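You operate a simulated robot arm through the tools that you are given. There is no shell and no other tool. Be economical: measure what you need, move in short steps, check, and stop when the job is done.

You run a simulated robot arm. Do the job below in one go: nothing can be reset, and whatever is moved stays where it is left.

JOB
Clear up after the set: zero the display, stack lever off, lever arm down and locked.
Fine: leave the display on and hang the red band back on the white peg.

The check looks at the end state, three seconds after you hand in, the way a careful person would. Anything else that was tipped, shoved, dropped, spilled or broken makes it a failure.

ROBOT AND FRAMES
A 7-joint arm with a two-finger parallel gripper, fixed in place. Base frame: the origin is at the foot of the arm, x ahead of it, y to its left, z up. Units: mm, rad, N and s.
With the tool pointing down near the work surface it reaches from about 100 to 860 mm from the base axis. Its first joint turns from -2.007 to 2.007 rad. Payload 3.91 kg.
Tool frame: the origin (TCP) lies between the finger pads and is the grasp point; the fingertips stand 30 mm ahead of it; z points along the fingers, y is the line along which they close. The gripper opens to 110 mm. The fingers are 20 mm wide and 10 mm thick; the gripper's body (48 by 112 mm) begins 55 mm behind the TCP.
Orientation is told as [roll, pitch, yaw] about the base's x, y, z axes, in that order, counted from this pose: with the fingers straight down and closing along the base's y, the tool's x points along the base's -x, its y along +y and its z along -z.

CONTROLS
- The arm moves only by the tool play_rows. Its argument "increments" is a list of rows, each a list of 3 entries, a list of its own where there are three numbers: the shift along the base's x, y, z in mm, then the turn, a rotation vector about the base's x, y, z in rad, then the finger opening in mm, from 0 to 110. In form: [[[x, y, z], [ax, ay, az], fingers], ...]. A call has 1 to 20 rows; each row is the pose to reach, as a shift and turn from the pose commanded when the call began. A row lasts 0.2 s, in which the tool goes at most 50 mm and 0.15 rad; a call with a longer step from one row to the next is refused whole, and so is a gripper value outside its range. A pose out of reach is approached as far as the arm can. The call stops where the force on the tool passes 90 N (or 10 N more than at its start, if that is more) or the arm is blocked; 0.2 s more then pass. The fingers move at their own pace (about 153 mm/s each) and stop on an object; they squeeze with about 30 N. The grip force told is the motor's: it shows also when the fingers shut on nothing. Time passes only in rows, and 0.2 s behind the last, so rows that repeat a pose let the fingers close. The reply holds the time, the measured pose of the TCP, the force on the tool along the base axes, the opening and the grip force, in the units named above and with some noise, with the torque about the TCP (base axes, N m) and any sound that the robot's microphone picked up, and new pictures: "pictures" is both (left out), scene, wrist or none.
- Cameras (640 x 400 px; columns grow to the right, rows downward): "scene" is fixed at [50.6, 649.7, 1620]; the picture's right is [-0.52, -0.85, 0.00], its down [-0.37, 0.23, -0.90] and it looks along [0.77, -0.47, -0.43] (base axes); focal length 296 px, centre (320, 200). "wrist" rides on the gripper at [72, 17, -103] in the tool frame; the picture's right is [-0.23, 0.97, 0.00], its down [-0.76, -0.18, -0.62] and it looks along [-0.61, -0.14, 0.78] (tool axes); focal length 222 px, centre (320, 200).
- raise_lower(by): slides the trunk up (or, below 0, down) by that many mm; the arm rides with it, the base frame stays. It gives what a move gives, with no picture.
- point_at(camera, pixels): for up to 12 pixels [column, row] of the newest picture of that camera ("zoom" is the newest enlarged one), the place [x, y, z] in the base frame of the surface seen there, good to about 3 mm. It takes no simulated time.
- enlarge(camera, box): a new picture of the part [left, top, right, bottom] of that camera's present view, enlarged. It takes no simulated time.
- job_done(): hands the job in; it is judged then, once.

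Keep the steps short. Do not move on a guess: measure, check each grasp and each placing, and mend mistakes. In all there are 80 turns and 200 pictures (those below and enlarged ones count). Leave the gripper open and the arm clear of the work at the hand-in unless told otherwise, and finish with a single line.

The tools are called after ">>>" as a command line: name --argument value ..., lists and objects as JSON in quotes. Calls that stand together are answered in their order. play_rows: Moves the arm, as the interface text tells. Its arguments: {"type":"object","properties":{"increments":{"type":"array"},"pictures":{"type":"string","enum":["both","scene","wrist","none"]}},"required":["increments"]} The other tools are called the same way: raise_lower (by) slides the trunk up or down; point_at (camera, pixels) gives the place of the surface under pixels of a picture; enlarge (camera, box) takes an enlarged picture of a part of a camera's view; job_done () hands the job in.

At the start:

```text
time: 0.0
tool_pos: [555.8, -3.0, 1534.6]
tool_rot: [0.0, 0.0, -0.001]
wrist_force: [0.0, 0.9, 0.8]
moment: [0.02, 0.03, 0.01]
grip_width: 110.2
finger_force: 0.0
trunk travel left (down, up): [-875.0, 115.0]
```

scene: 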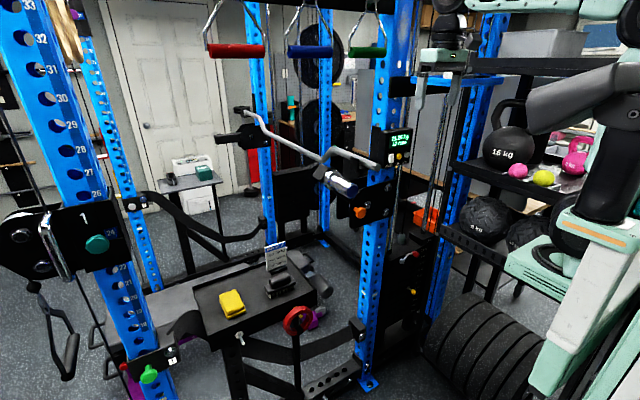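
wrist: 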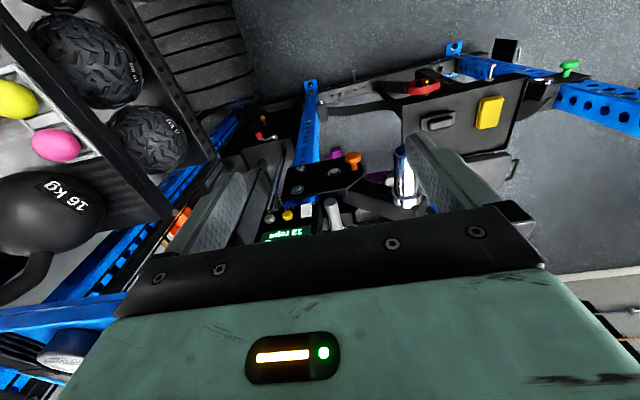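

I see a gym rack with a display near (398,143), a lever arm near (340,180), and a red band near (298,320). I'll look closer before moving.

>>> enlarge --camera "scene" --box '[300, 100, 460, 200]'

>>> enlarge --camera "scene" --box '[180, 220, 380, 345]'

>>> enlarge --camera "scene" --box '[320, 180, 480, 280]'

>>> enlarge --camera "scene" --box '[200, 100, 360, 200]'

>>> enlarge --camera "scene" --box '[0, 200, 200, 400]'

>>> enlarge --camera "wrist" --box '[220, 60, 460, 250]'

```text
4.00 times, centred on (380, 150) of scene
```

zoom: 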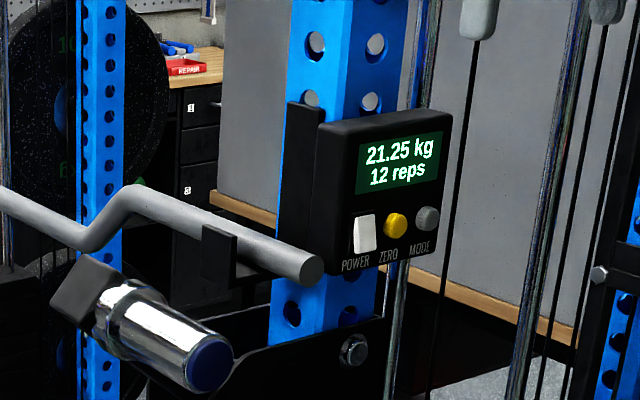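

```text
3.20 times, centred on (280, 282) of scene
```

zoom: 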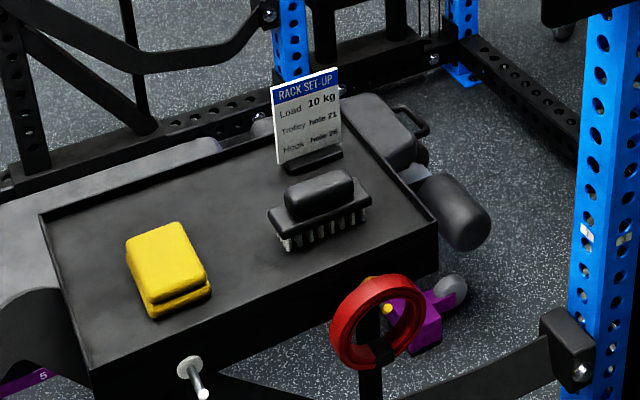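

```text
4.00 times, centred on (400, 230) of scene
```

zoom: 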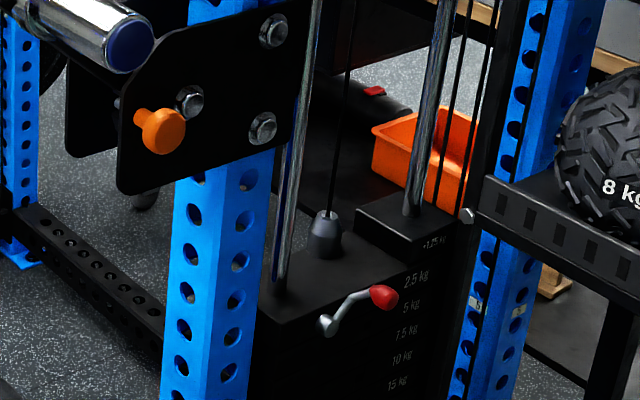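

```text
4.00 times, centred on (280, 150) of scene
```

zoom: 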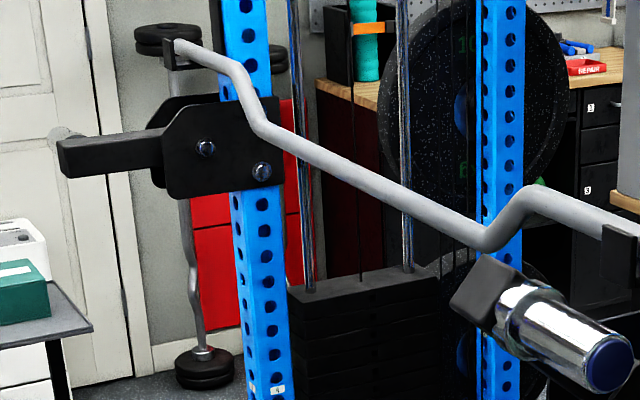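

```text
2.00 times, centred on (100, 300) of scene
```

zoom: 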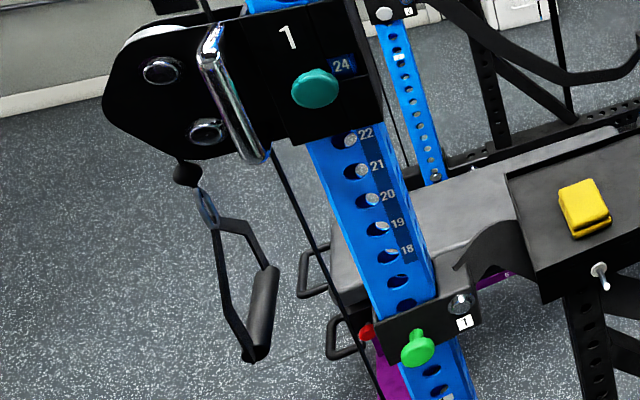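

```text
2.11 times, centred on (340, 155) of wrist
```

zoom: 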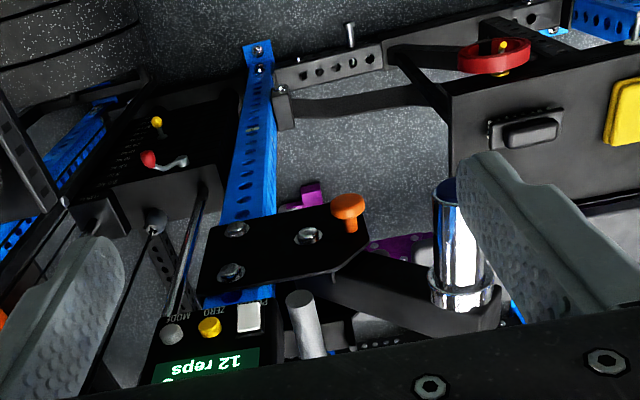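

Now measuring key points in the scene: ZERO (399,156), POWER (391,158), red lever knob (416,254) and pivot (402,261), orange pin (361,212), chrome sleeve (353,192), arm block (321,172), band, and pegs.

>>> point_at --camera "scene" --pixels '[[399, 156.5], [391, 158], [406, 155], [416, 254], [402, 261], [361, 212], [352, 192], [336, 181], [322, 174], [372, 210], [376, 163], [386, 183]]'

>>> point_at --camera "scene" --pixels '[[239, 334], [243, 343], [287, 325], [310, 320], [298, 309], [297, 333], [301, 316], [296, 350], [230, 303], [280, 280], [312, 290], [371, 350]]'

>>> enlarge --camera "scene" --box '[220, 290, 340, 400]'

>>> enlarge --camera "scene" --box '[370, 230, 450, 290]'

>>> enlarge --camera "scene" --box '[310, 150, 400, 230]'

```text
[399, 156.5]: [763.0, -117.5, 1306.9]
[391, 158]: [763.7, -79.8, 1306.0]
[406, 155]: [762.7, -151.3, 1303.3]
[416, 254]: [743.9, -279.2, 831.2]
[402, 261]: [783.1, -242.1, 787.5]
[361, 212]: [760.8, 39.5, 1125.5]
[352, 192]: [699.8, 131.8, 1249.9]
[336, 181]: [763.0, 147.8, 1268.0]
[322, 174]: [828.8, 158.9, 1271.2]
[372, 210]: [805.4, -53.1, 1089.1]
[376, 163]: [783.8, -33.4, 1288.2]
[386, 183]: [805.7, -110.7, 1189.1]
```

```text
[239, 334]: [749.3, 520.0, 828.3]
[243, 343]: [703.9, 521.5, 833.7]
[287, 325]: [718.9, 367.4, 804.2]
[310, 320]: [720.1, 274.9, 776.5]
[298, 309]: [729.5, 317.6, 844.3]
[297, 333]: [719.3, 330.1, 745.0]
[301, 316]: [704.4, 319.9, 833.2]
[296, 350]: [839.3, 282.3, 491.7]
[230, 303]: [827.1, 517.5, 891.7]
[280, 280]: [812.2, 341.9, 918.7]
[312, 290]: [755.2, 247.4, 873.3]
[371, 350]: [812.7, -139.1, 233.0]
```

```text
3.64 times, centred on (280, 345) of scene
```

zoom: 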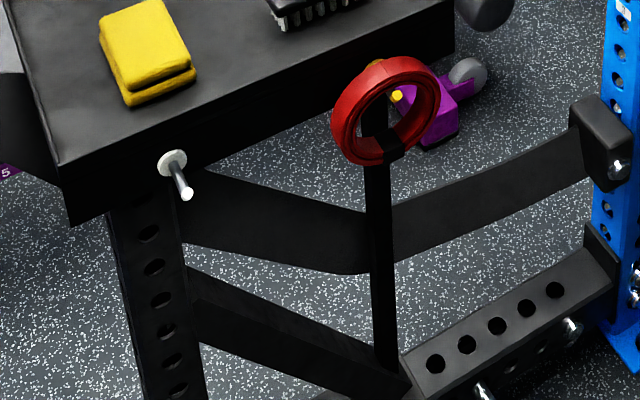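

```text
6.67 times, centred on (410, 260) of scene
```

zoom: 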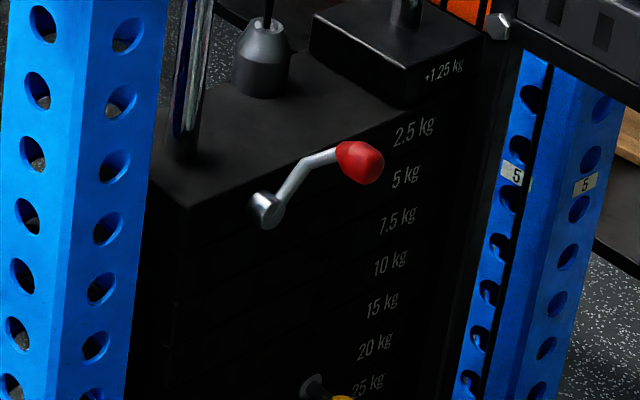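

```text
5.00 times, centred on (355, 190) of scene
```

zoom: 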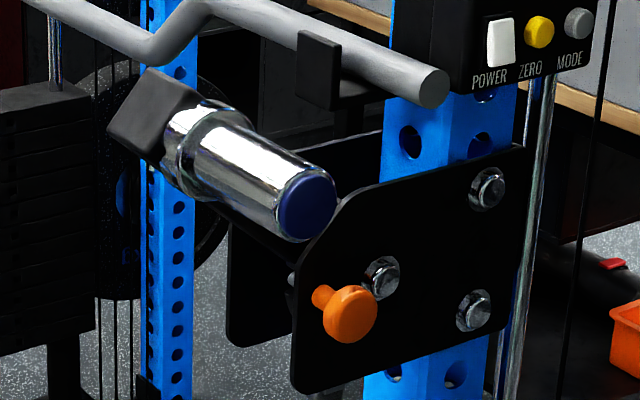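

The arm pin (orange, at x≈761, y≈40, z≈1125), ZERO button, lever and peg all face −x. So I'll turn the tool to point along +x, in place and in small steps.

>>> play_rows --increments '[[[-10, 0, 0], [0, -0.143, 0], 110], [[-20, 0, 0], [0, -0.286, 0], 110], [[-30, 0, 0], [0, -0.429, 0], 110], [[-40, 0, 0], [0, -0.571, 0], 110], [[-50, 0, 0], [0, -0.714, 0], 110], [[-60, 0, 0], [0, -0.857, 0], 110], [[-60, 0, 0], [0, -1.0, 0], 110], [[-60, 0, 0], [0, -1.142, 0], 110], [[-60, 0, 0], [0, -1.285, 0], 110], [[-60, 0, 0], [0, -1.428, 0], 110], [[-60, 0, 0], [0, -1.5708, 0], 110]]'

>>> point_at --camera "scene" --pixels '[[215, 139], [228, 137], [255, 143], [375, 164], [365, 163], [330, 155]]'

```text
time: 2.4
tool_pos: [574.2, 57.5, 1460.1]
tool_rot: [2.163, -1.568, -2.163]
wrist_force: [-0.5, -0.1, 0.9]
moment: [0.06, -0.02, -0.01]
grip_width: 109.9
finger_force: 0.1
out of reach, approached as far as the arm can: row 3, 4, 5, 6, 7, 8, 9, 10, 11
trunk travel left (down, up): [-875.0, 115.0]
```

scene: 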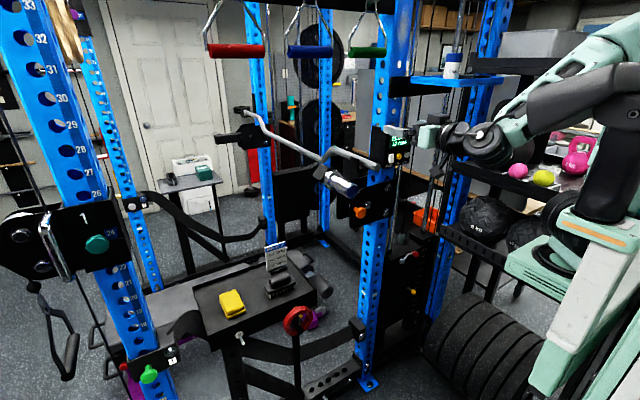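
wrist: 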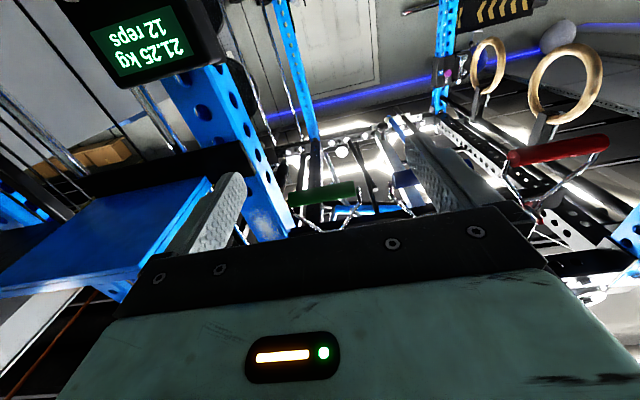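

```text
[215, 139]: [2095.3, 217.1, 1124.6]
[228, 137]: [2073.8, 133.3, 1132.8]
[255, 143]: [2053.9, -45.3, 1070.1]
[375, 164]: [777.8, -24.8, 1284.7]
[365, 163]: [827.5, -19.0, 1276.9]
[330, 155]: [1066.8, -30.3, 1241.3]
```

The tool now points along +x; the TCP reads (574, 57, 1460). I'll lower the trunk 250 mm so the arm works at rack height. The fingertips are at x≈604, well short of the rack.

>>> raise_lower --by -250

>>> point_at --camera "scene" --pixels '[[367, 205.4], [388.6, 187.6], [385.8, 212], [360.6, 212.4], [356, 209.5], [350, 225], [352, 191], [349, 207], [338, 213], [342, 184], [333, 190], [324, 181]]'

```text
time: 5.0
tool_pos: [574.8, 59.2, 1208.6]
tool_rot: [-0.079, -1.571, 0.078]
wrist_force: [0.4, -0.2, -1.0]
moment: [0.04, 0.0, -0.03]
grip_width: 109.8
finger_force: 0.0
trunk travel left (down, up): [-625.0, 365.0]
```

```text
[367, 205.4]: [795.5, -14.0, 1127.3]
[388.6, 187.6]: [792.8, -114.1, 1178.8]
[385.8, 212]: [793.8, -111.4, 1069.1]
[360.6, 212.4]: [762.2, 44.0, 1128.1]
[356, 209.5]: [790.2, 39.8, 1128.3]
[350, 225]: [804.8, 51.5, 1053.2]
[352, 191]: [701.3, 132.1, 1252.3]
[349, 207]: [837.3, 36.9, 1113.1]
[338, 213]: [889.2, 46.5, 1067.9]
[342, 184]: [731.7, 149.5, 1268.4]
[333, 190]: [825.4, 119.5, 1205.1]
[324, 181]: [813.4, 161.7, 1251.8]
```

The arm pivot is at (y −14, z 1127) and the orange pin at (y 42, z 1128). The sleeve is about 40° up, so "down" means horizontal along +y, like the twin arm at the back. Next I'll roll the tool about x to bring the wrist camera on top and upright.

>>> play_rows --increments '[[[0, 0, 0], [0.15, 0, 0], 110], [[0, 0, 0], [0.3, 0, 0], 110], [[0, 0, 0], [0.45, 0, 0], 110], [[0, 0, 0], [0.6, 0, 0], 110], [[0, 0, 0], [0.75, 0, 0], 110], [[0, 0, 0], [0.9, 0, 0], 110], [[0, 0, 0], [1.05, 0, 0], 110], [[0, 0, 0], [1.2, 0, 0], 110], [[0, 0, 0], [1.35, 0, 0], 110], [[0, 0, 0], [1.5, 0, 0], 110], [[0, 0, 0], [1.5708, 0, 0], 110]]'

```text
time: 7.4
tool_pos: [612.7, 62.9, 1307.6]
tool_rot: [1.271, -0.203, -1.402]
wrist_force: [3.0, -6.9, 0.1]
moment: [0.15, 0.06, 0.55]
grip_width: 109.8
finger_force: 0.0
out of reach, approached as far as the arm can: row 4, 5, 6, 7, 8, 9, 10, 11
trunk travel left (down, up): [-625.0, 365.0]
```

scene: 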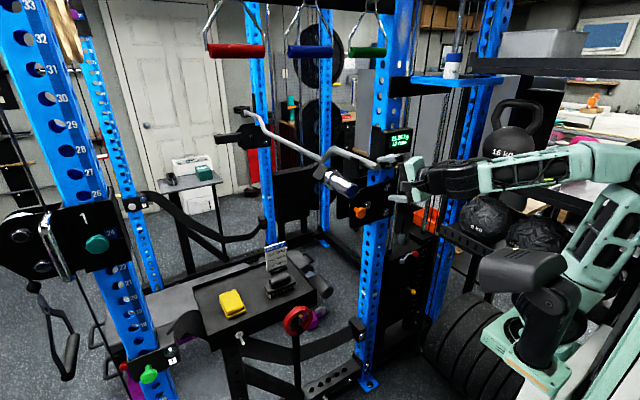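
wrist: 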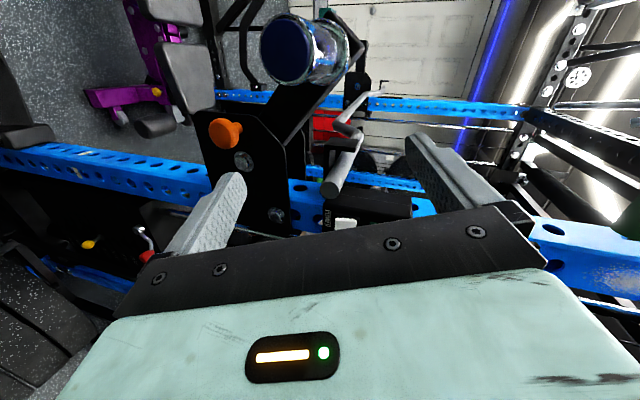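

The roll came out partly unreachable this close in, with the TCP at (613, 63, 1308). To find which pose counts as "commanded", I'll make a small move down and away from the rack.

>>> play_rows --increments '[[[0, 0, -40], [0, 0, 0], 110], [[0, 0, -80], [0, 0, 0], 110], [[0, 0, -120], [0, 0, 0], 110], [[0, 0, -120], [0, 0, 0], 110]]' --pictures "none"

```text
time: 8.4
tool_pos: [618.4, 77.0, 1269.9]
tool_rot: [1.215, -0.208, -1.361]
wrist_force: [7.4, -7.6, -1.3]
moment: [0.2, 0.14, 0.57]
grip_width: 110.0
finger_force: 0.0
out of reach, approached as far as the arm can: row 1, 2, 3, 4
trunk travel left (down, up): [-625.0, 365.0]
```

The force on the tool is climbing (7, −8), so I'll look before moving again.

>>> enlarge --camera "scene" --box '[320, 100, 480, 220]'

>>> enlarge --camera "wrist" --box '[0, 0, 640, 400]'

>>> enlarge --camera "scene" --box '[400, 100, 640, 400]'

```text
3.33 times, centred on (400, 160) of scene
```

zoom: 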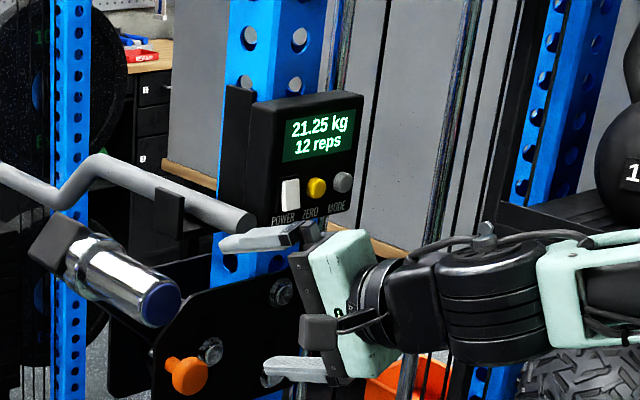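

```text
1.00 times, centred on (320, 200) of wrist (not enlarged: the box is as wide or as high as the picture)
```

zoom: 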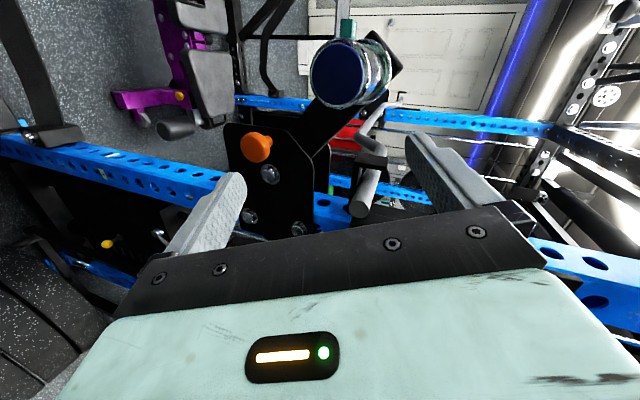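

```text
1.33 times, centred on (520, 250) of scene
```

zoom: 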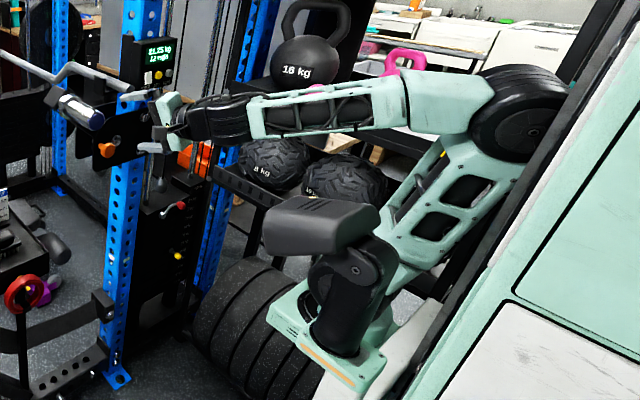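

Nothing is visibly touching. I'll shift gently by +x and −y, which stays clear of the sleeve either way, and see how the pose follows.

>>> play_rows --increments '[[[20, -20, 0], [0, 0, 0], 110], [[40, -30, 0], [0, 0, 0], 110], [[60, -30, 0], [0, 0, 0], 110], [[60, -30, 0], [0, 0, 0], 110]]' --pictures "none"

```text
time: 9.4
tool_pos: [679.1, 35.9, 1274.5]
tool_rot: [1.22, -0.214, -1.397]
wrist_force: [-0.1, 0.1, -0.5]
moment: [-0.03, 0.01, 0.01]
grip_width: 109.7
finger_force: 0.0
trunk travel left (down, up): [-625.0, 365.0]
```

The pose now follows cleanly with zero force, and "commanded" resets to the measured pose. Now I'll square the tool to +x with the fingers closing vertically and come down to x≈660 in front of the orange pin.

>>> play_rows --increments '[[[-3, 1, -25], [0.06, -0.083, -0.033], 110], [[-6, 2, -50], [0.12, -0.165, -0.066], 110], [[-9, 3, -75], [0.18, -0.248, -0.1], 110], [[-12, 4, -100], [0.241, -0.331, -0.133], 110], [[-15, 5, -125], [0.241, -0.331, -0.133], 110], [[-19, 6, -146], [0.241, -0.331, -0.133], 110]]'

```text
time: 10.8
tool_pos: [698.1, 36.5, 1360.6]
tool_rot: [1.384, -0.043, -1.523]
wrist_force: [-1.1, -0.8, 0.0]
moment: [-0.03, -0.04, 0.01]
grip_width: 109.9
finger_force: 0.1
out of reach, approached as far as the arm can: row 1, 2, 3, 4, 5, 6
trunk travel left (down, up): [-625.0, 365.0]
```

scene: 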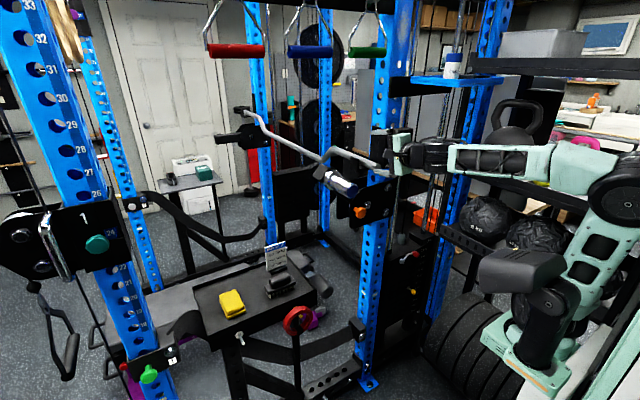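
wrist: 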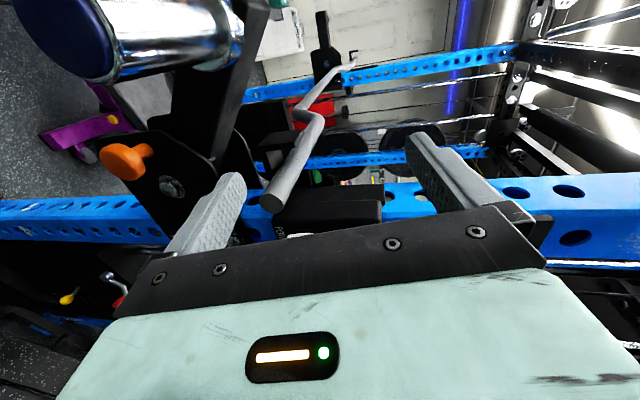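

The arm kept orientation but rose to z 1361, so horizontal reach depends on height relative to the shoulder. Measuring the arm links will tell me where to put the trunk.

>>> point_at --camera "scene" --pixels '[[520, 270], [545, 300], [550, 360], [580, 250], [620, 195], [580, 155], [500, 158], [430, 155], [402, 150]]'

```text
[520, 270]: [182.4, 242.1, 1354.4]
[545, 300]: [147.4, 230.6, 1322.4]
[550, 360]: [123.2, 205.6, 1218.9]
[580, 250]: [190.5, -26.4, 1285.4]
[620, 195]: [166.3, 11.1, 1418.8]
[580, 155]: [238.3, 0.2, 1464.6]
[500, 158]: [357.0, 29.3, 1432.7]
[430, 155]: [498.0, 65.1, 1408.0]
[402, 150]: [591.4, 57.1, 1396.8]
```

Elbow height is about 1430, and a horizontal tool is comfortable near that. So I'll lower the trunk 180 mm. The fingertips are at x≈728 and the pin's face is at 762, so the path is clear.

>>> raise_lower --by -180

>>> play_rows --increments '[[[-10, 0, 0], [0, 0, 0], 110], [[-20, 0, 0], [0, 0, 0], 110]]'

```text
time: 12.8
tool_pos: [697.4, 36.6, 1180.1]
tool_rot: [1.383, -0.043, -1.523]
wrist_force: [1.0, -0.2, 0.0]
moment: [0.03, -0.05, 0.0]
grip_width: 110.1
finger_force: 0.1
trunk travel left (down, up): [-445.0, 545.0]
```

```text
time: 13.4
tool_pos: [680.3, 37.8, 1179.0]
tool_rot: [1.372, -0.042, -1.524]
wrist_force: [0.2, 0.0, 0.0]
moment: [0.0, -0.03, 0.02]
grip_width: 110.0
finger_force: 0.0
trunk travel left (down, up): [-445.0, 545.0]
```

scene: 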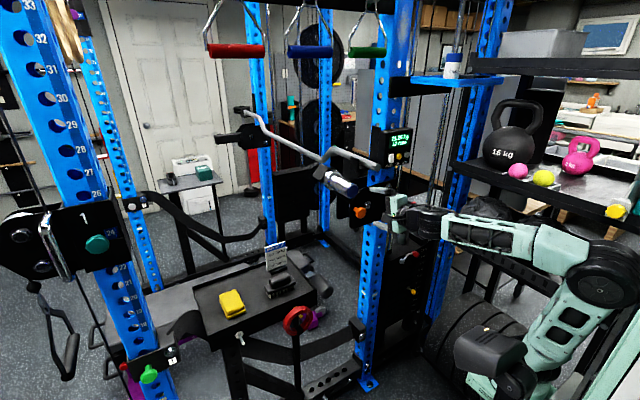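
wrist: 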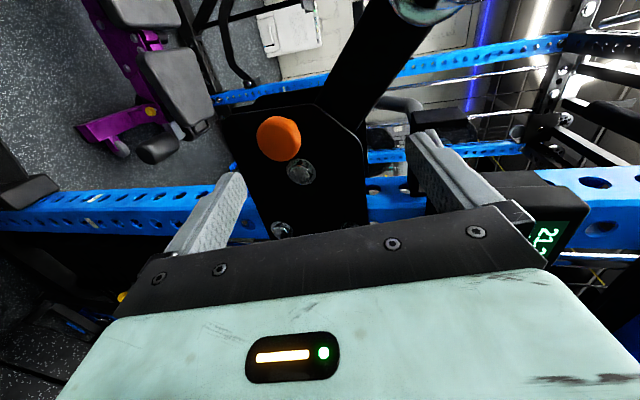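

The tool sits in front of the pin and can be squared now. I'll correct the 11° nose-down and centre on the pin at y 42, z 1128. Meanwhile I'll take a closer wrist view of it and measure pixels (280,138).

>>> point_at --camera "wrist" --pixels '[[280, 138], [300, 172], [272, 125], [290, 125], [330, 110], [268, 152]]'

>>> play_rows --increments '[[[-3, 1, -17], [0.017, -0.066, -0.013], 110], [[-6, 2, -34], [0.033, -0.132, -0.026], 110], [[-10, 4, -51], [0.05, -0.198, -0.038], 110]]'

```text
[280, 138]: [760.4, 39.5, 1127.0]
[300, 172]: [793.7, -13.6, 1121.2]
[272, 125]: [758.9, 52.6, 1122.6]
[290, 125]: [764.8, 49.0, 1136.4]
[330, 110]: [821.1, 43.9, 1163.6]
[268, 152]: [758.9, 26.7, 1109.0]
```

```text
time: 14.2
tool_pos: [695.2, 36.2, 1238.4]
tool_rot: [1.485, -0.012, -1.551]
wrist_force: [-1.2, -0.5, -1.2]
moment: [-0.03, -0.01, 0.03]
grip_width: 109.9
finger_force: 0.1
out of reach, approached as far as the arm can: row 1, 2, 3
trunk travel left (down, up): [-445.0, 545.0]
```

scene: 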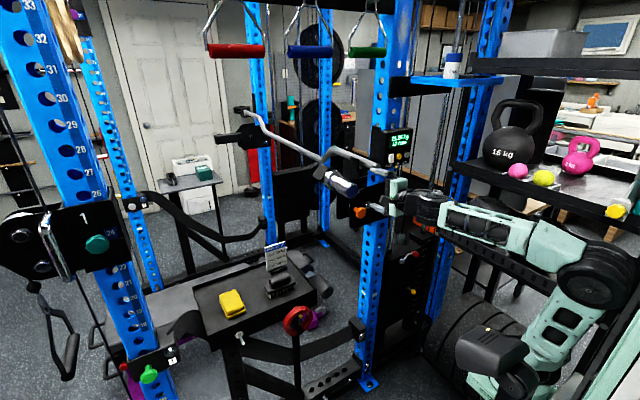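
wrist: 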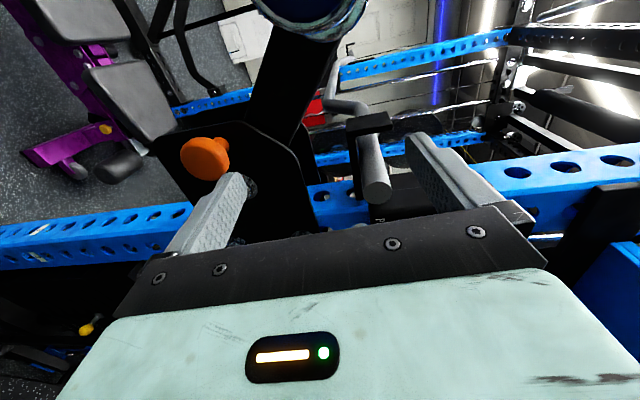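

With the tool horizontal the lowest reach is z≈1238 at this trunk height. I'll lower the trunk another 150 mm; the fingertips at 725 clear the pin face at 759.

>>> raise_lower --by -150

>>> play_rows --increments '[[[-3, 1, 13], [0.01, -0.03, -0.007], 110], [[-5, 3, 26], [0.018, -0.06, -0.012], 110], [[-5, 4, 38], [0.018, -0.086, -0.012], 110]]'

```text
time: 15.9
tool_pos: [695.3, 35.8, 1088.0]
tool_rot: [1.483, -0.012, -1.549]
wrist_force: [0.2, 0.4, -0.1]
moment: [0.0, -0.01, 0.05]
grip_width: 110.1
finger_force: 0.0
trunk travel left (down, up): [-295.0, 695.0]
```

```text
time: 16.7
tool_pos: [691.7, 39.5, 1133.4]
tool_rot: [1.562, 0.004, -1.562]
wrist_force: [0.0, -0.2, 0.7]
moment: [0.01, 0.0, -0.01]
grip_width: 110.1
finger_force: 0.0
out of reach, approached as far as the arm can: row 2, 3
trunk travel left (down, up): [-295.0, 695.0]
```

scene: 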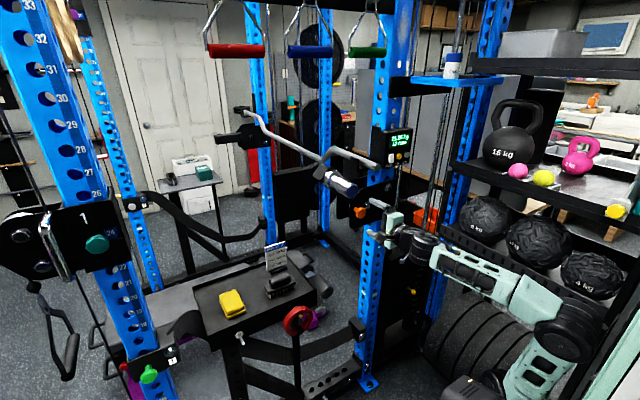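
wrist: 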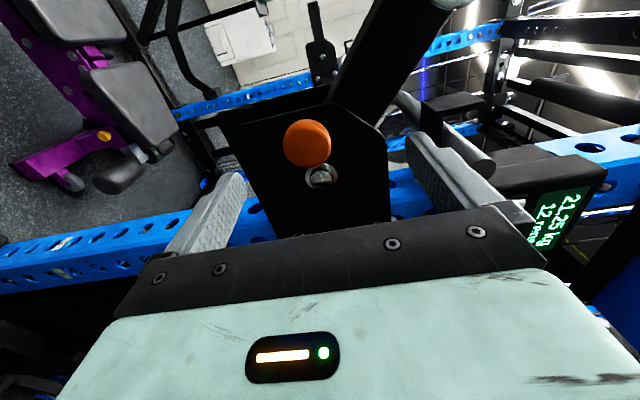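

Squared up at (692, 39.5, 1133) and pointing along +x. Now forward 57 mm so the open fingers straddle the knob (tips at ~779, plate at 795), then close.

>>> play_rows --increments '[[[20, 0, -4], [0, 0, 0], 60], [[40, 0, -5], [0, 0, 0], 60], [[56, 0, -5], [0, 0, 0], 60], [[56, 0, -5], [0, 0, 0], 60]]'

```text
time: 17.7
tool_pos: [748.0, 39.8, 1128.1]
tool_rot: [1.568, 0.005, -1.561]
wrist_force: [-0.4, -0.1, 0.6]
moment: [-0.01, 0.01, 0.0]
grip_width: 60.0
finger_force: 0.1
trunk travel left (down, up): [-295.0, 695.0]
```

scene: 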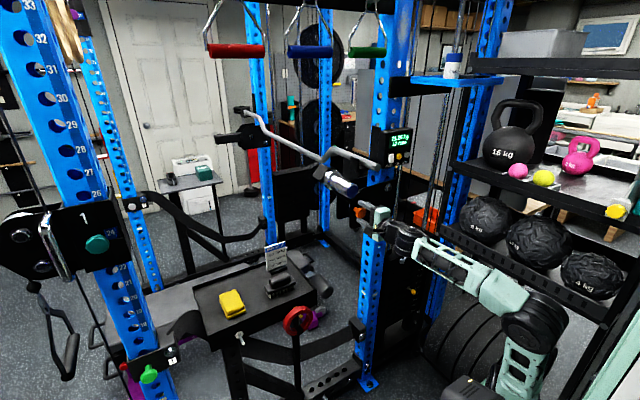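
wrist: 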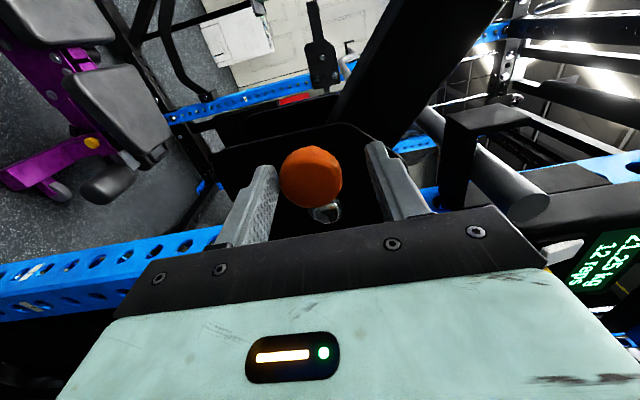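

The knob is between the fingers. I'll close on it.

>>> play_rows --increments '[[[0, 0, 0], [0, 0, 0], 40], [[0, 0, 0], [0, 0, 0], 20], [[0, 0, 0], [0, 0, 0], 20], [[0, 0, 0], [0, 0, 0], 20]]' --pictures "wrist"

```text
time: 18.7
tool_pos: [748.4, 41.3, 1119.5]
tool_rot: [1.556, 0.003, -1.562]
wrist_force: [-20.7, 3.4, -55.4]
moment: [0.6, 1.0, -0.09]
grip_width: 41.2
finger_force: 44.5
trunk travel left (down, up): [-295.0, 695.0]
```

wrist: 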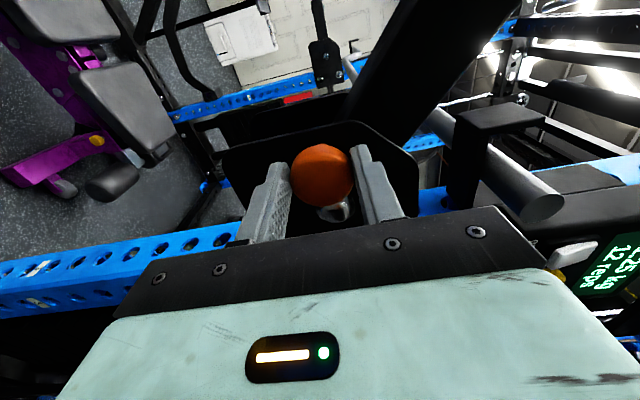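

Gripped at 41 mm, but the knob centre is about 9 mm lower than commanded, giving −55 N in z. I'll shift down to relieve it.

>>> play_rows --increments '[[[0, 1, -5], [0, 0, 0], 20], [[0, 1, -9], [0, 0, 0], 20], [[0, 1, -9], [0, 0, 0], 20]]' --pictures "none"

```text
time: 19.5
tool_pos: [749.2, 39.7, 1121.2]
tool_rot: [1.543, 0.004, -1.546]
wrist_force: [-5.9, -10.9, -2.1]
moment: [0.0, -0.22, -1.52]
grip_width: 41.5
finger_force: 45.6
out of reach, approached as far as the arm can: row 2, 3
trunk travel left (down, up): [-295.0, 695.0]
```

Relieved, but it's at the edge of reach. I'll open, back off, and drop the trunk 60 mm for margin before pulling.

>>> play_rows --increments '[[[0, 0, 0], [0, 0, 0], 70], [[0, 0, 0], [0, 0, 0], 70], [[-25, 0, 4], [0, 0, 0], 70], [[-55, 0, 8], [0, 0, 0], 70]]' --pictures "none"

>>> raise_lower --by -60

```text
time: 20.5
tool_pos: [694.0, 39.6, 1132.7]
tool_rot: [1.564, 0.004, -1.562]
wrist_force: [0.4, -0.9, 0.9]
moment: [-0.04, 0.01, 0.0]
grip_width: 70.0
finger_force: 0.0
out of reach, approached as far as the arm can: row 4
trunk travel left (down, up): [-295.0, 695.0]
```

```text
time: 21.5
tool_pos: [694.0, 39.1, 1072.5]
tool_rot: [1.56, 0.002, -1.562]
wrist_force: [0.4, -0.3, -0.1]
moment: [-0.01, 0.02, 0.01]
grip_width: 69.9
finger_force: 0.1
trunk travel left (down, up): [-235.0, 755.0]
```

Now back up to z≈1120, forward to x≈748, and close on the knob.

>>> play_rows --increments '[[[0, 1, 25], [0.01, 0, 0], 70], [[0, 2, 48], [0.01, 0, -0.01], 70], [[27, 2, 48], [0.01, 0, -0.01], 70], [[54, 2, 48], [0.01, 0, -0.01], 70], [[54, 2, 48], [0.01, 0, -0.01], 44], [[54, 2, 48], [0.01, 0, -0.01], 20], [[54, 2, 48], [0.01, 0, -0.01], 20]]' --pictures "wrist"

```text
time: 23.1
tool_pos: [748.1, 41.4, 1120.6]
tool_rot: [1.562, 0.013, -1.572]
wrist_force: [-1.7, 0.9, -7.2]
moment: [0.09, -0.03, -0.13]
grip_width: 40.7
finger_force: 45.4
trunk travel left (down, up): [-235.0, 755.0]
```

wrist: 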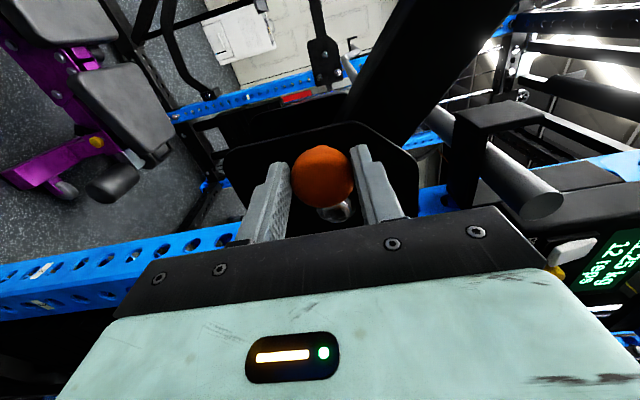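

Clean grip at 41 mm with low side force. Now I'll pull gently along −x, 6 mm at a time to 12 mm, and watch the force, the sound and the arm.

>>> play_rows --increments '[[[-4, 0, 0], [0, 0, 0], 20], [[-8, 0, 0], [0, 0, 0], 20], [[-12, 0, 0], [0, 0, 0], 20], [[-12, 0, 0], [0, 0, 0], 20]]'

```text
time: 24.1
tool_pos: [735.4, 42.1, 1119.9]
tool_rot: [1.561, 0.013, -1.57]
wrist_force: [5.1, 1.1, -1.9]
moment: [0.14, -0.1, 0.12]
grip_width: 41.1
finger_force: 44.9
trunk travel left (down, up): [-235.0, 755.0]
```

scene: 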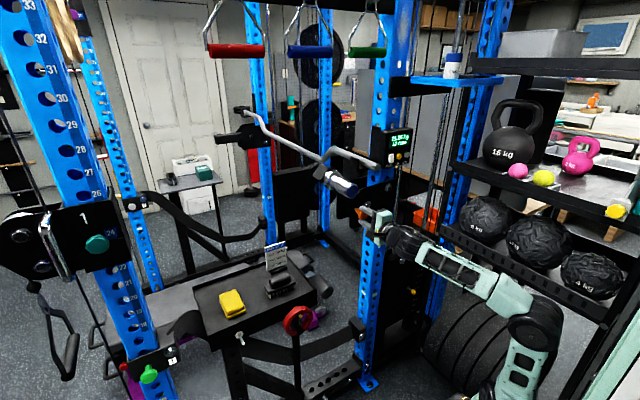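
wrist: 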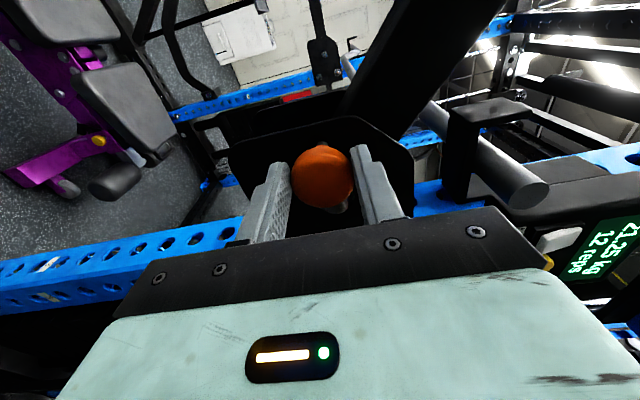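

The pin came out 12 mm with about 5 N and the arm hasn't moved. Pulling further to find its full travel.

>>> play_rows --increments '[[[-4, 0, 0], [0, 0, 0], 20], [[-8, 0, 0], [0, 0, 0], 20], [[-12, 0, 0], [0, 0, 0], 20], [[-12, 0, 0], [0, 0, 0], 20], [[-12, 0, 0], [0, 0, 0], 20]]'

```text
time: 25.3
tool_pos: [725.8, 41.0, 1120.9]
tool_rot: [1.563, 0.011, -1.57]
wrist_force: [38.3, 7.7, 10.7]
moment: [-0.02, -0.27, 0.78]
grip_width: 41.0
finger_force: 44.8
trunk travel left (down, up): [-235.0, 755.0]
```

scene: 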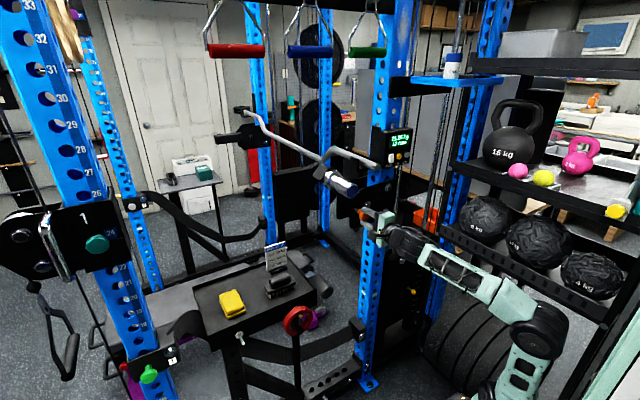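
wrist: 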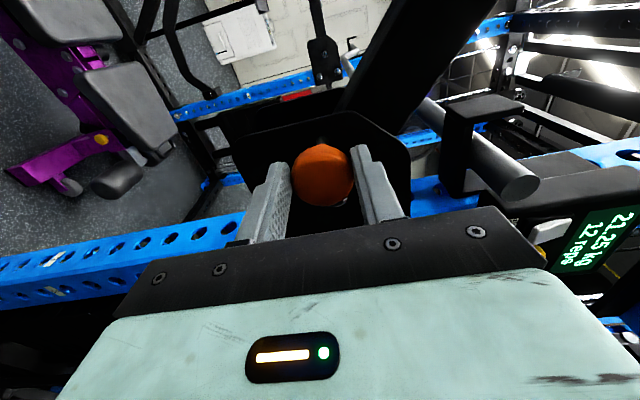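

End stop at about 22 mm of travel, and the arm stays up on its own. I'll release and see whether the pin stays out or springs back.

>>> play_rows --increments '[[[2, 0, 0], [0, 0, 0], 20], [[2, 0, 0], [0, 0, 0], 70], [[2, 0, 0], [0, 0, 0], 70], [[-28, 0, 0], [0, 0, 0], 70], [[-28, 0, 0], [0, 0, 0], 70]]'

>>> enlarge --camera "scene" --box '[310, 150, 400, 230]'

```text
time: 26.5
tool_pos: [698.0, 41.1, 1121.4]
tool_rot: [1.561, 0.014, -1.572]
wrist_force: [0.1, 0.2, 0.8]
moment: [0.01, 0.02, 0.0]
grip_width: 70.1
finger_force: 0.0
trunk travel left (down, up): [-235.0, 755.0]
```

scene: 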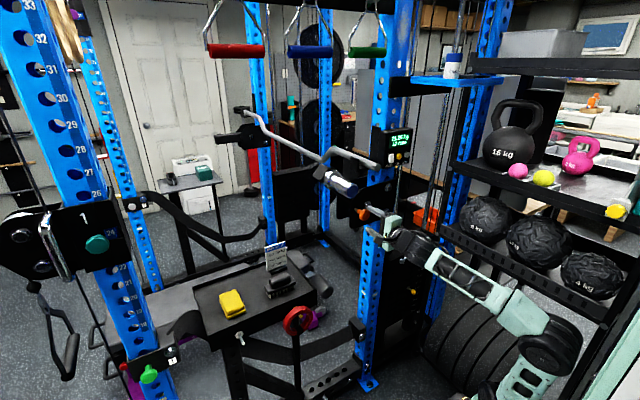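
wrist: 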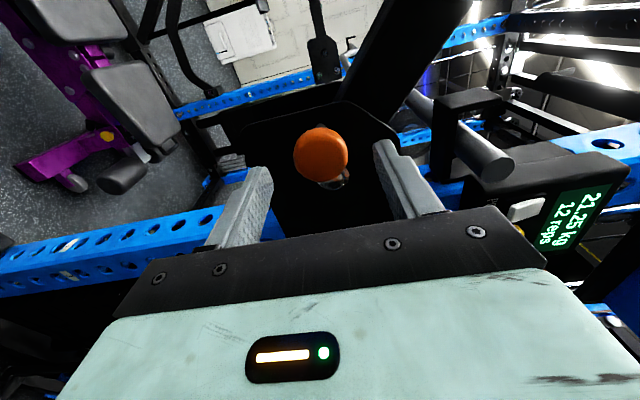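

```text
5.00 times, centred on (355, 190) of scene
```

zoom: 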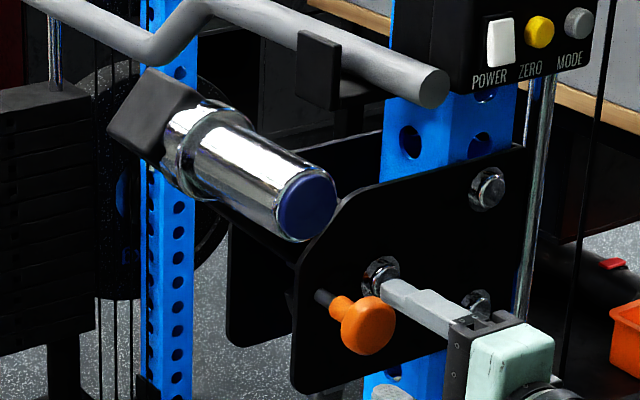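

The pin stays pulled out (its black shaft now shows), so I can swing the arm down and then push the pin in. I'll raise to sleeve height, staying at y≈41, and back off in x to about 660.

>>> play_rows --increments '[[[-5, 0, 30], [0, 0, 0], 80], [[-10, 0, 60], [0, 0, 0], 80], [[-15, 0, 90], [0, 0, 0], 80], [[-20, 0, 120], [0, 0, 0], 80], [[-30, 0, 130], [0, 0, 0], 80], [[-40, 0, 130], [0, 0, 0], 80]]'

```text
time: 27.9
tool_pos: [656.1, 43.1, 1251.0]
tool_rot: [1.563, 0.012, -1.572]
wrist_force: [-0.5, 0.5, -0.3]
moment: [0.0, 0.0, 0.01]
grip_width: 80.0
finger_force: 0.1
trunk travel left (down, up): [-235.0, 755.0]
```

scene: 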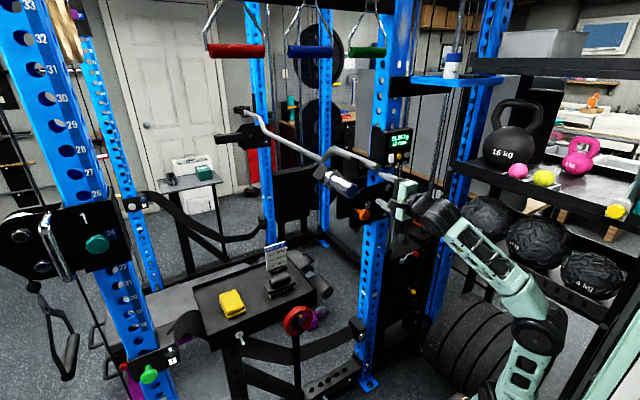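
wrist: 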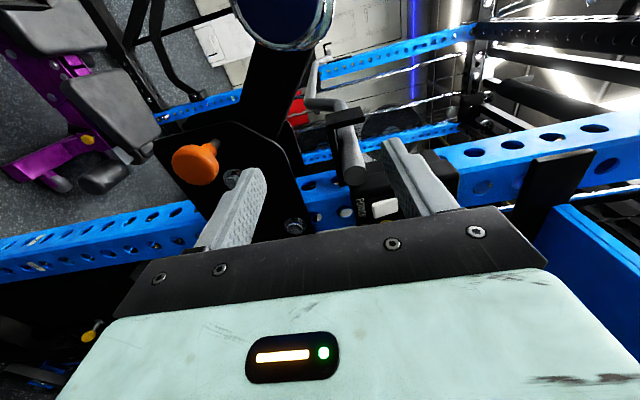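

Reach is fine here. Now I'll back off slightly and slide to y≈132, coaxial with the sleeve, tips short of its end.

>>> play_rows --increments '[[[-12, 20, 0], [0, 0, 0], 80], [[-16, 50, -1], [0, 0, 0], 80], [[-16, 90, -2], [0, 0, 0], 80], [[-16, 90, -2], [0, 0, 0], 80]]'

```text
time: 28.9
tool_pos: [639.7, 132.2, 1248.0]
tool_rot: [1.564, 0.014, -1.571]
wrist_force: [0.8, -0.3, 0.5]
moment: [-0.02, -0.01, 0.0]
grip_width: 79.9
finger_force: 0.0
trunk travel left (down, up): [-235.0, 755.0]
```

scene: 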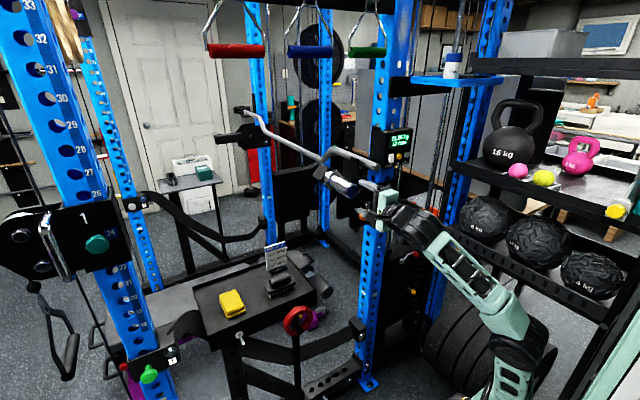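
wrist: 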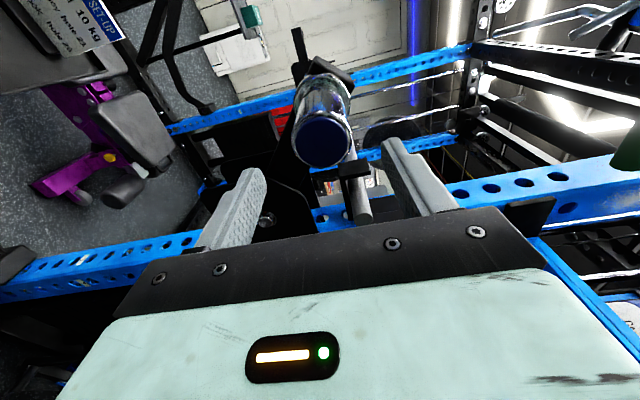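

>>> point_at --camera "wrist" --pixels '[[322, 143], [297, 143], [347, 143], [322, 163], [322, 122]]'

```text
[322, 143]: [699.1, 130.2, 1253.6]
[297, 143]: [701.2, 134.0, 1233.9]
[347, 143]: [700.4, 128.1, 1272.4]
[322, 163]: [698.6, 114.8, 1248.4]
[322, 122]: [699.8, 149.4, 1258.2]
```

Sleeve end centred at (y 131, z 1253), about 45–50 mm across, well inside my 80 mm opening. I'll move forward over it without squeezing so it's caged, then narrow to 64 mm.

>>> play_rows --increments '[[[25, 0, 3], [0, 0, 0], 80], [[50, 0, 3], [0, 0, 0], 80], [[80, 0, 3], [0, 0, 0], 80], [[80, 0, 3], [0, 0, 0], 64], [[80, 0, 3], [0, 0, 0], 64]]'

```text
time: 30.1
tool_pos: [717.9, 128.2, 1248.4]
tool_rot: [1.565, 0.013, -1.571]
wrist_force: [-0.2, -0.4, 0.7]
moment: [0.01, 0.01, 0.03]
grip_width: 64.0
finger_force: 0.1
out of reach, approached as far as the arm can: row 3, 4, 5
trunk travel left (down, up): [-235.0, 755.0]
```

scene: 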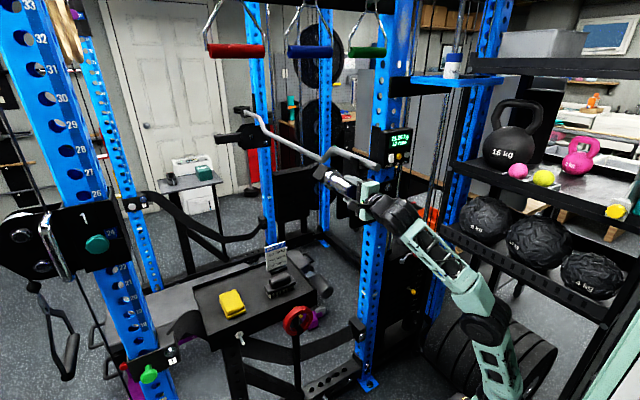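
wrist: 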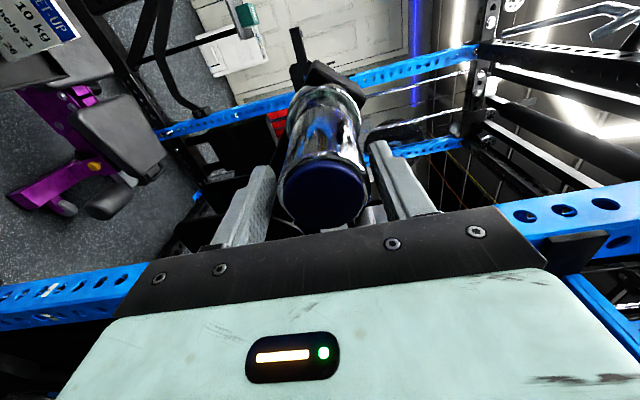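

The sleeve is caged between the fingers with no contact. Now I'll follow the arc downward slowly, first about 20°.

>>> play_rows --increments '[[[0, 6, -10], [0, 0, 0], 64], [[0, 13, -20], [0, 0, 0], 64], [[0, 19, -30], [0, 0, 0], 64], [[0, 25, -42], [0, 0, 0], 64], [[0, 32, -56], [0, 0, 0], 64], [[0, 37, -70], [0, 0, 0], 64], [[0, 37, -70], [0, 0, 0], 64]]'

```text
time: 31.7
tool_pos: [717.5, 165.2, 1176.2]
tool_rot: [1.561, 0.012, -1.572]
wrist_force: [1.1, -4.5, -13.4]
moment: [-0.24, -0.28, 0.0]
grip_width: 70.4
finger_force: 6.7
trunk travel left (down, up): [-235.0, 755.0]
```

scene: 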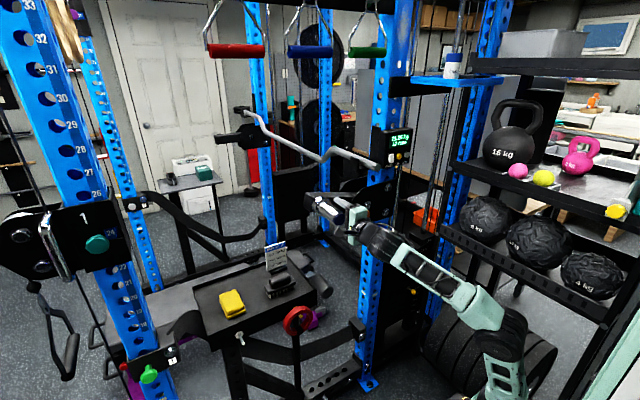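
wrist: 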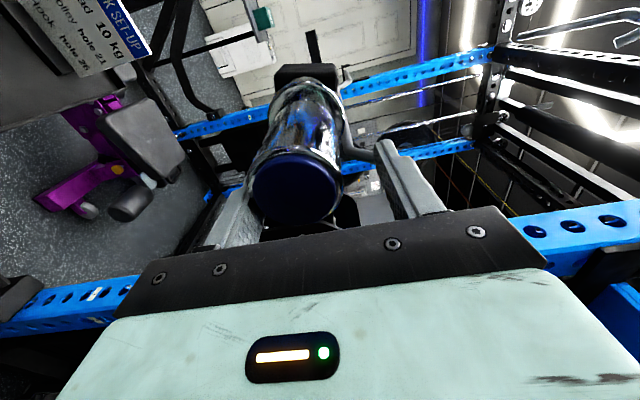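

The sleeve now rests on my lower finger (13 N), so the arm is coming down under control. Continuing to horizontal.

>>> play_rows --increments '[[[0, 4, -12], [0, 0, 0], 66], [[0, 8, -24], [0, 0, 0], 66], [[0, 10, -34], [0, 0, 0], 66], [[0, 12, -44], [0, 0, 0], 66], [[0, 13, -52], [0, 0, 0], 66], [[0, 13, -52], [0, 0, 0], 66]]'

>>> enlarge --camera "scene" --box '[290, 170, 400, 240]'

```text
time: 33.1
tool_pos: [714.8, 178.5, 1126.2]
tool_rot: [1.561, 0.013, -1.571]
wrist_force: [-0.4, 0.2, 0.3]
moment: [-0.01, -0.01, -0.04]
grip_width: 66.1
finger_force: 0.0
trunk travel left (down, up): [-235.0, 755.0]
```

scene: 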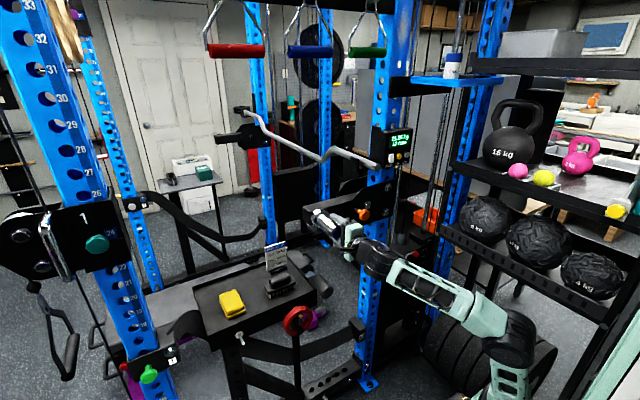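
wrist: 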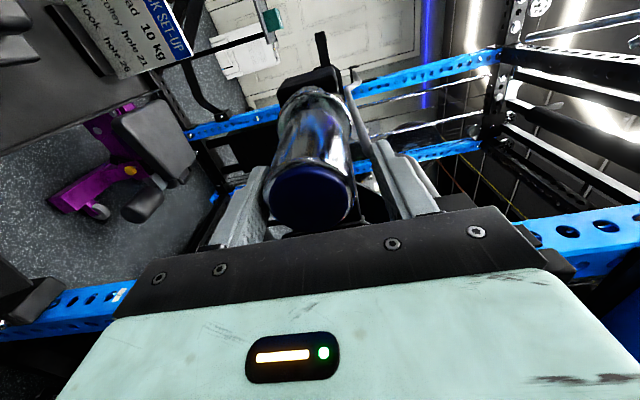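

```text
5.71 times, centred on (345, 205) of scene
```

zoom: 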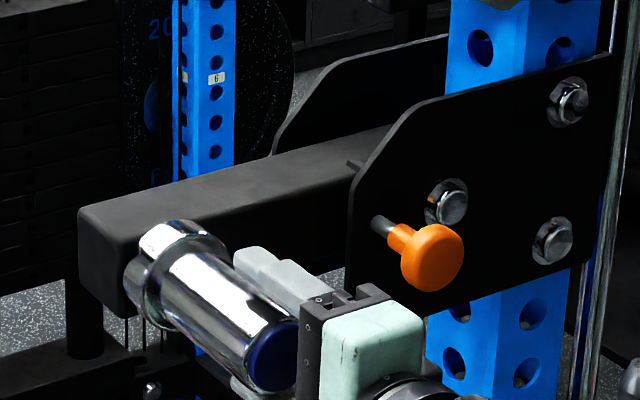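

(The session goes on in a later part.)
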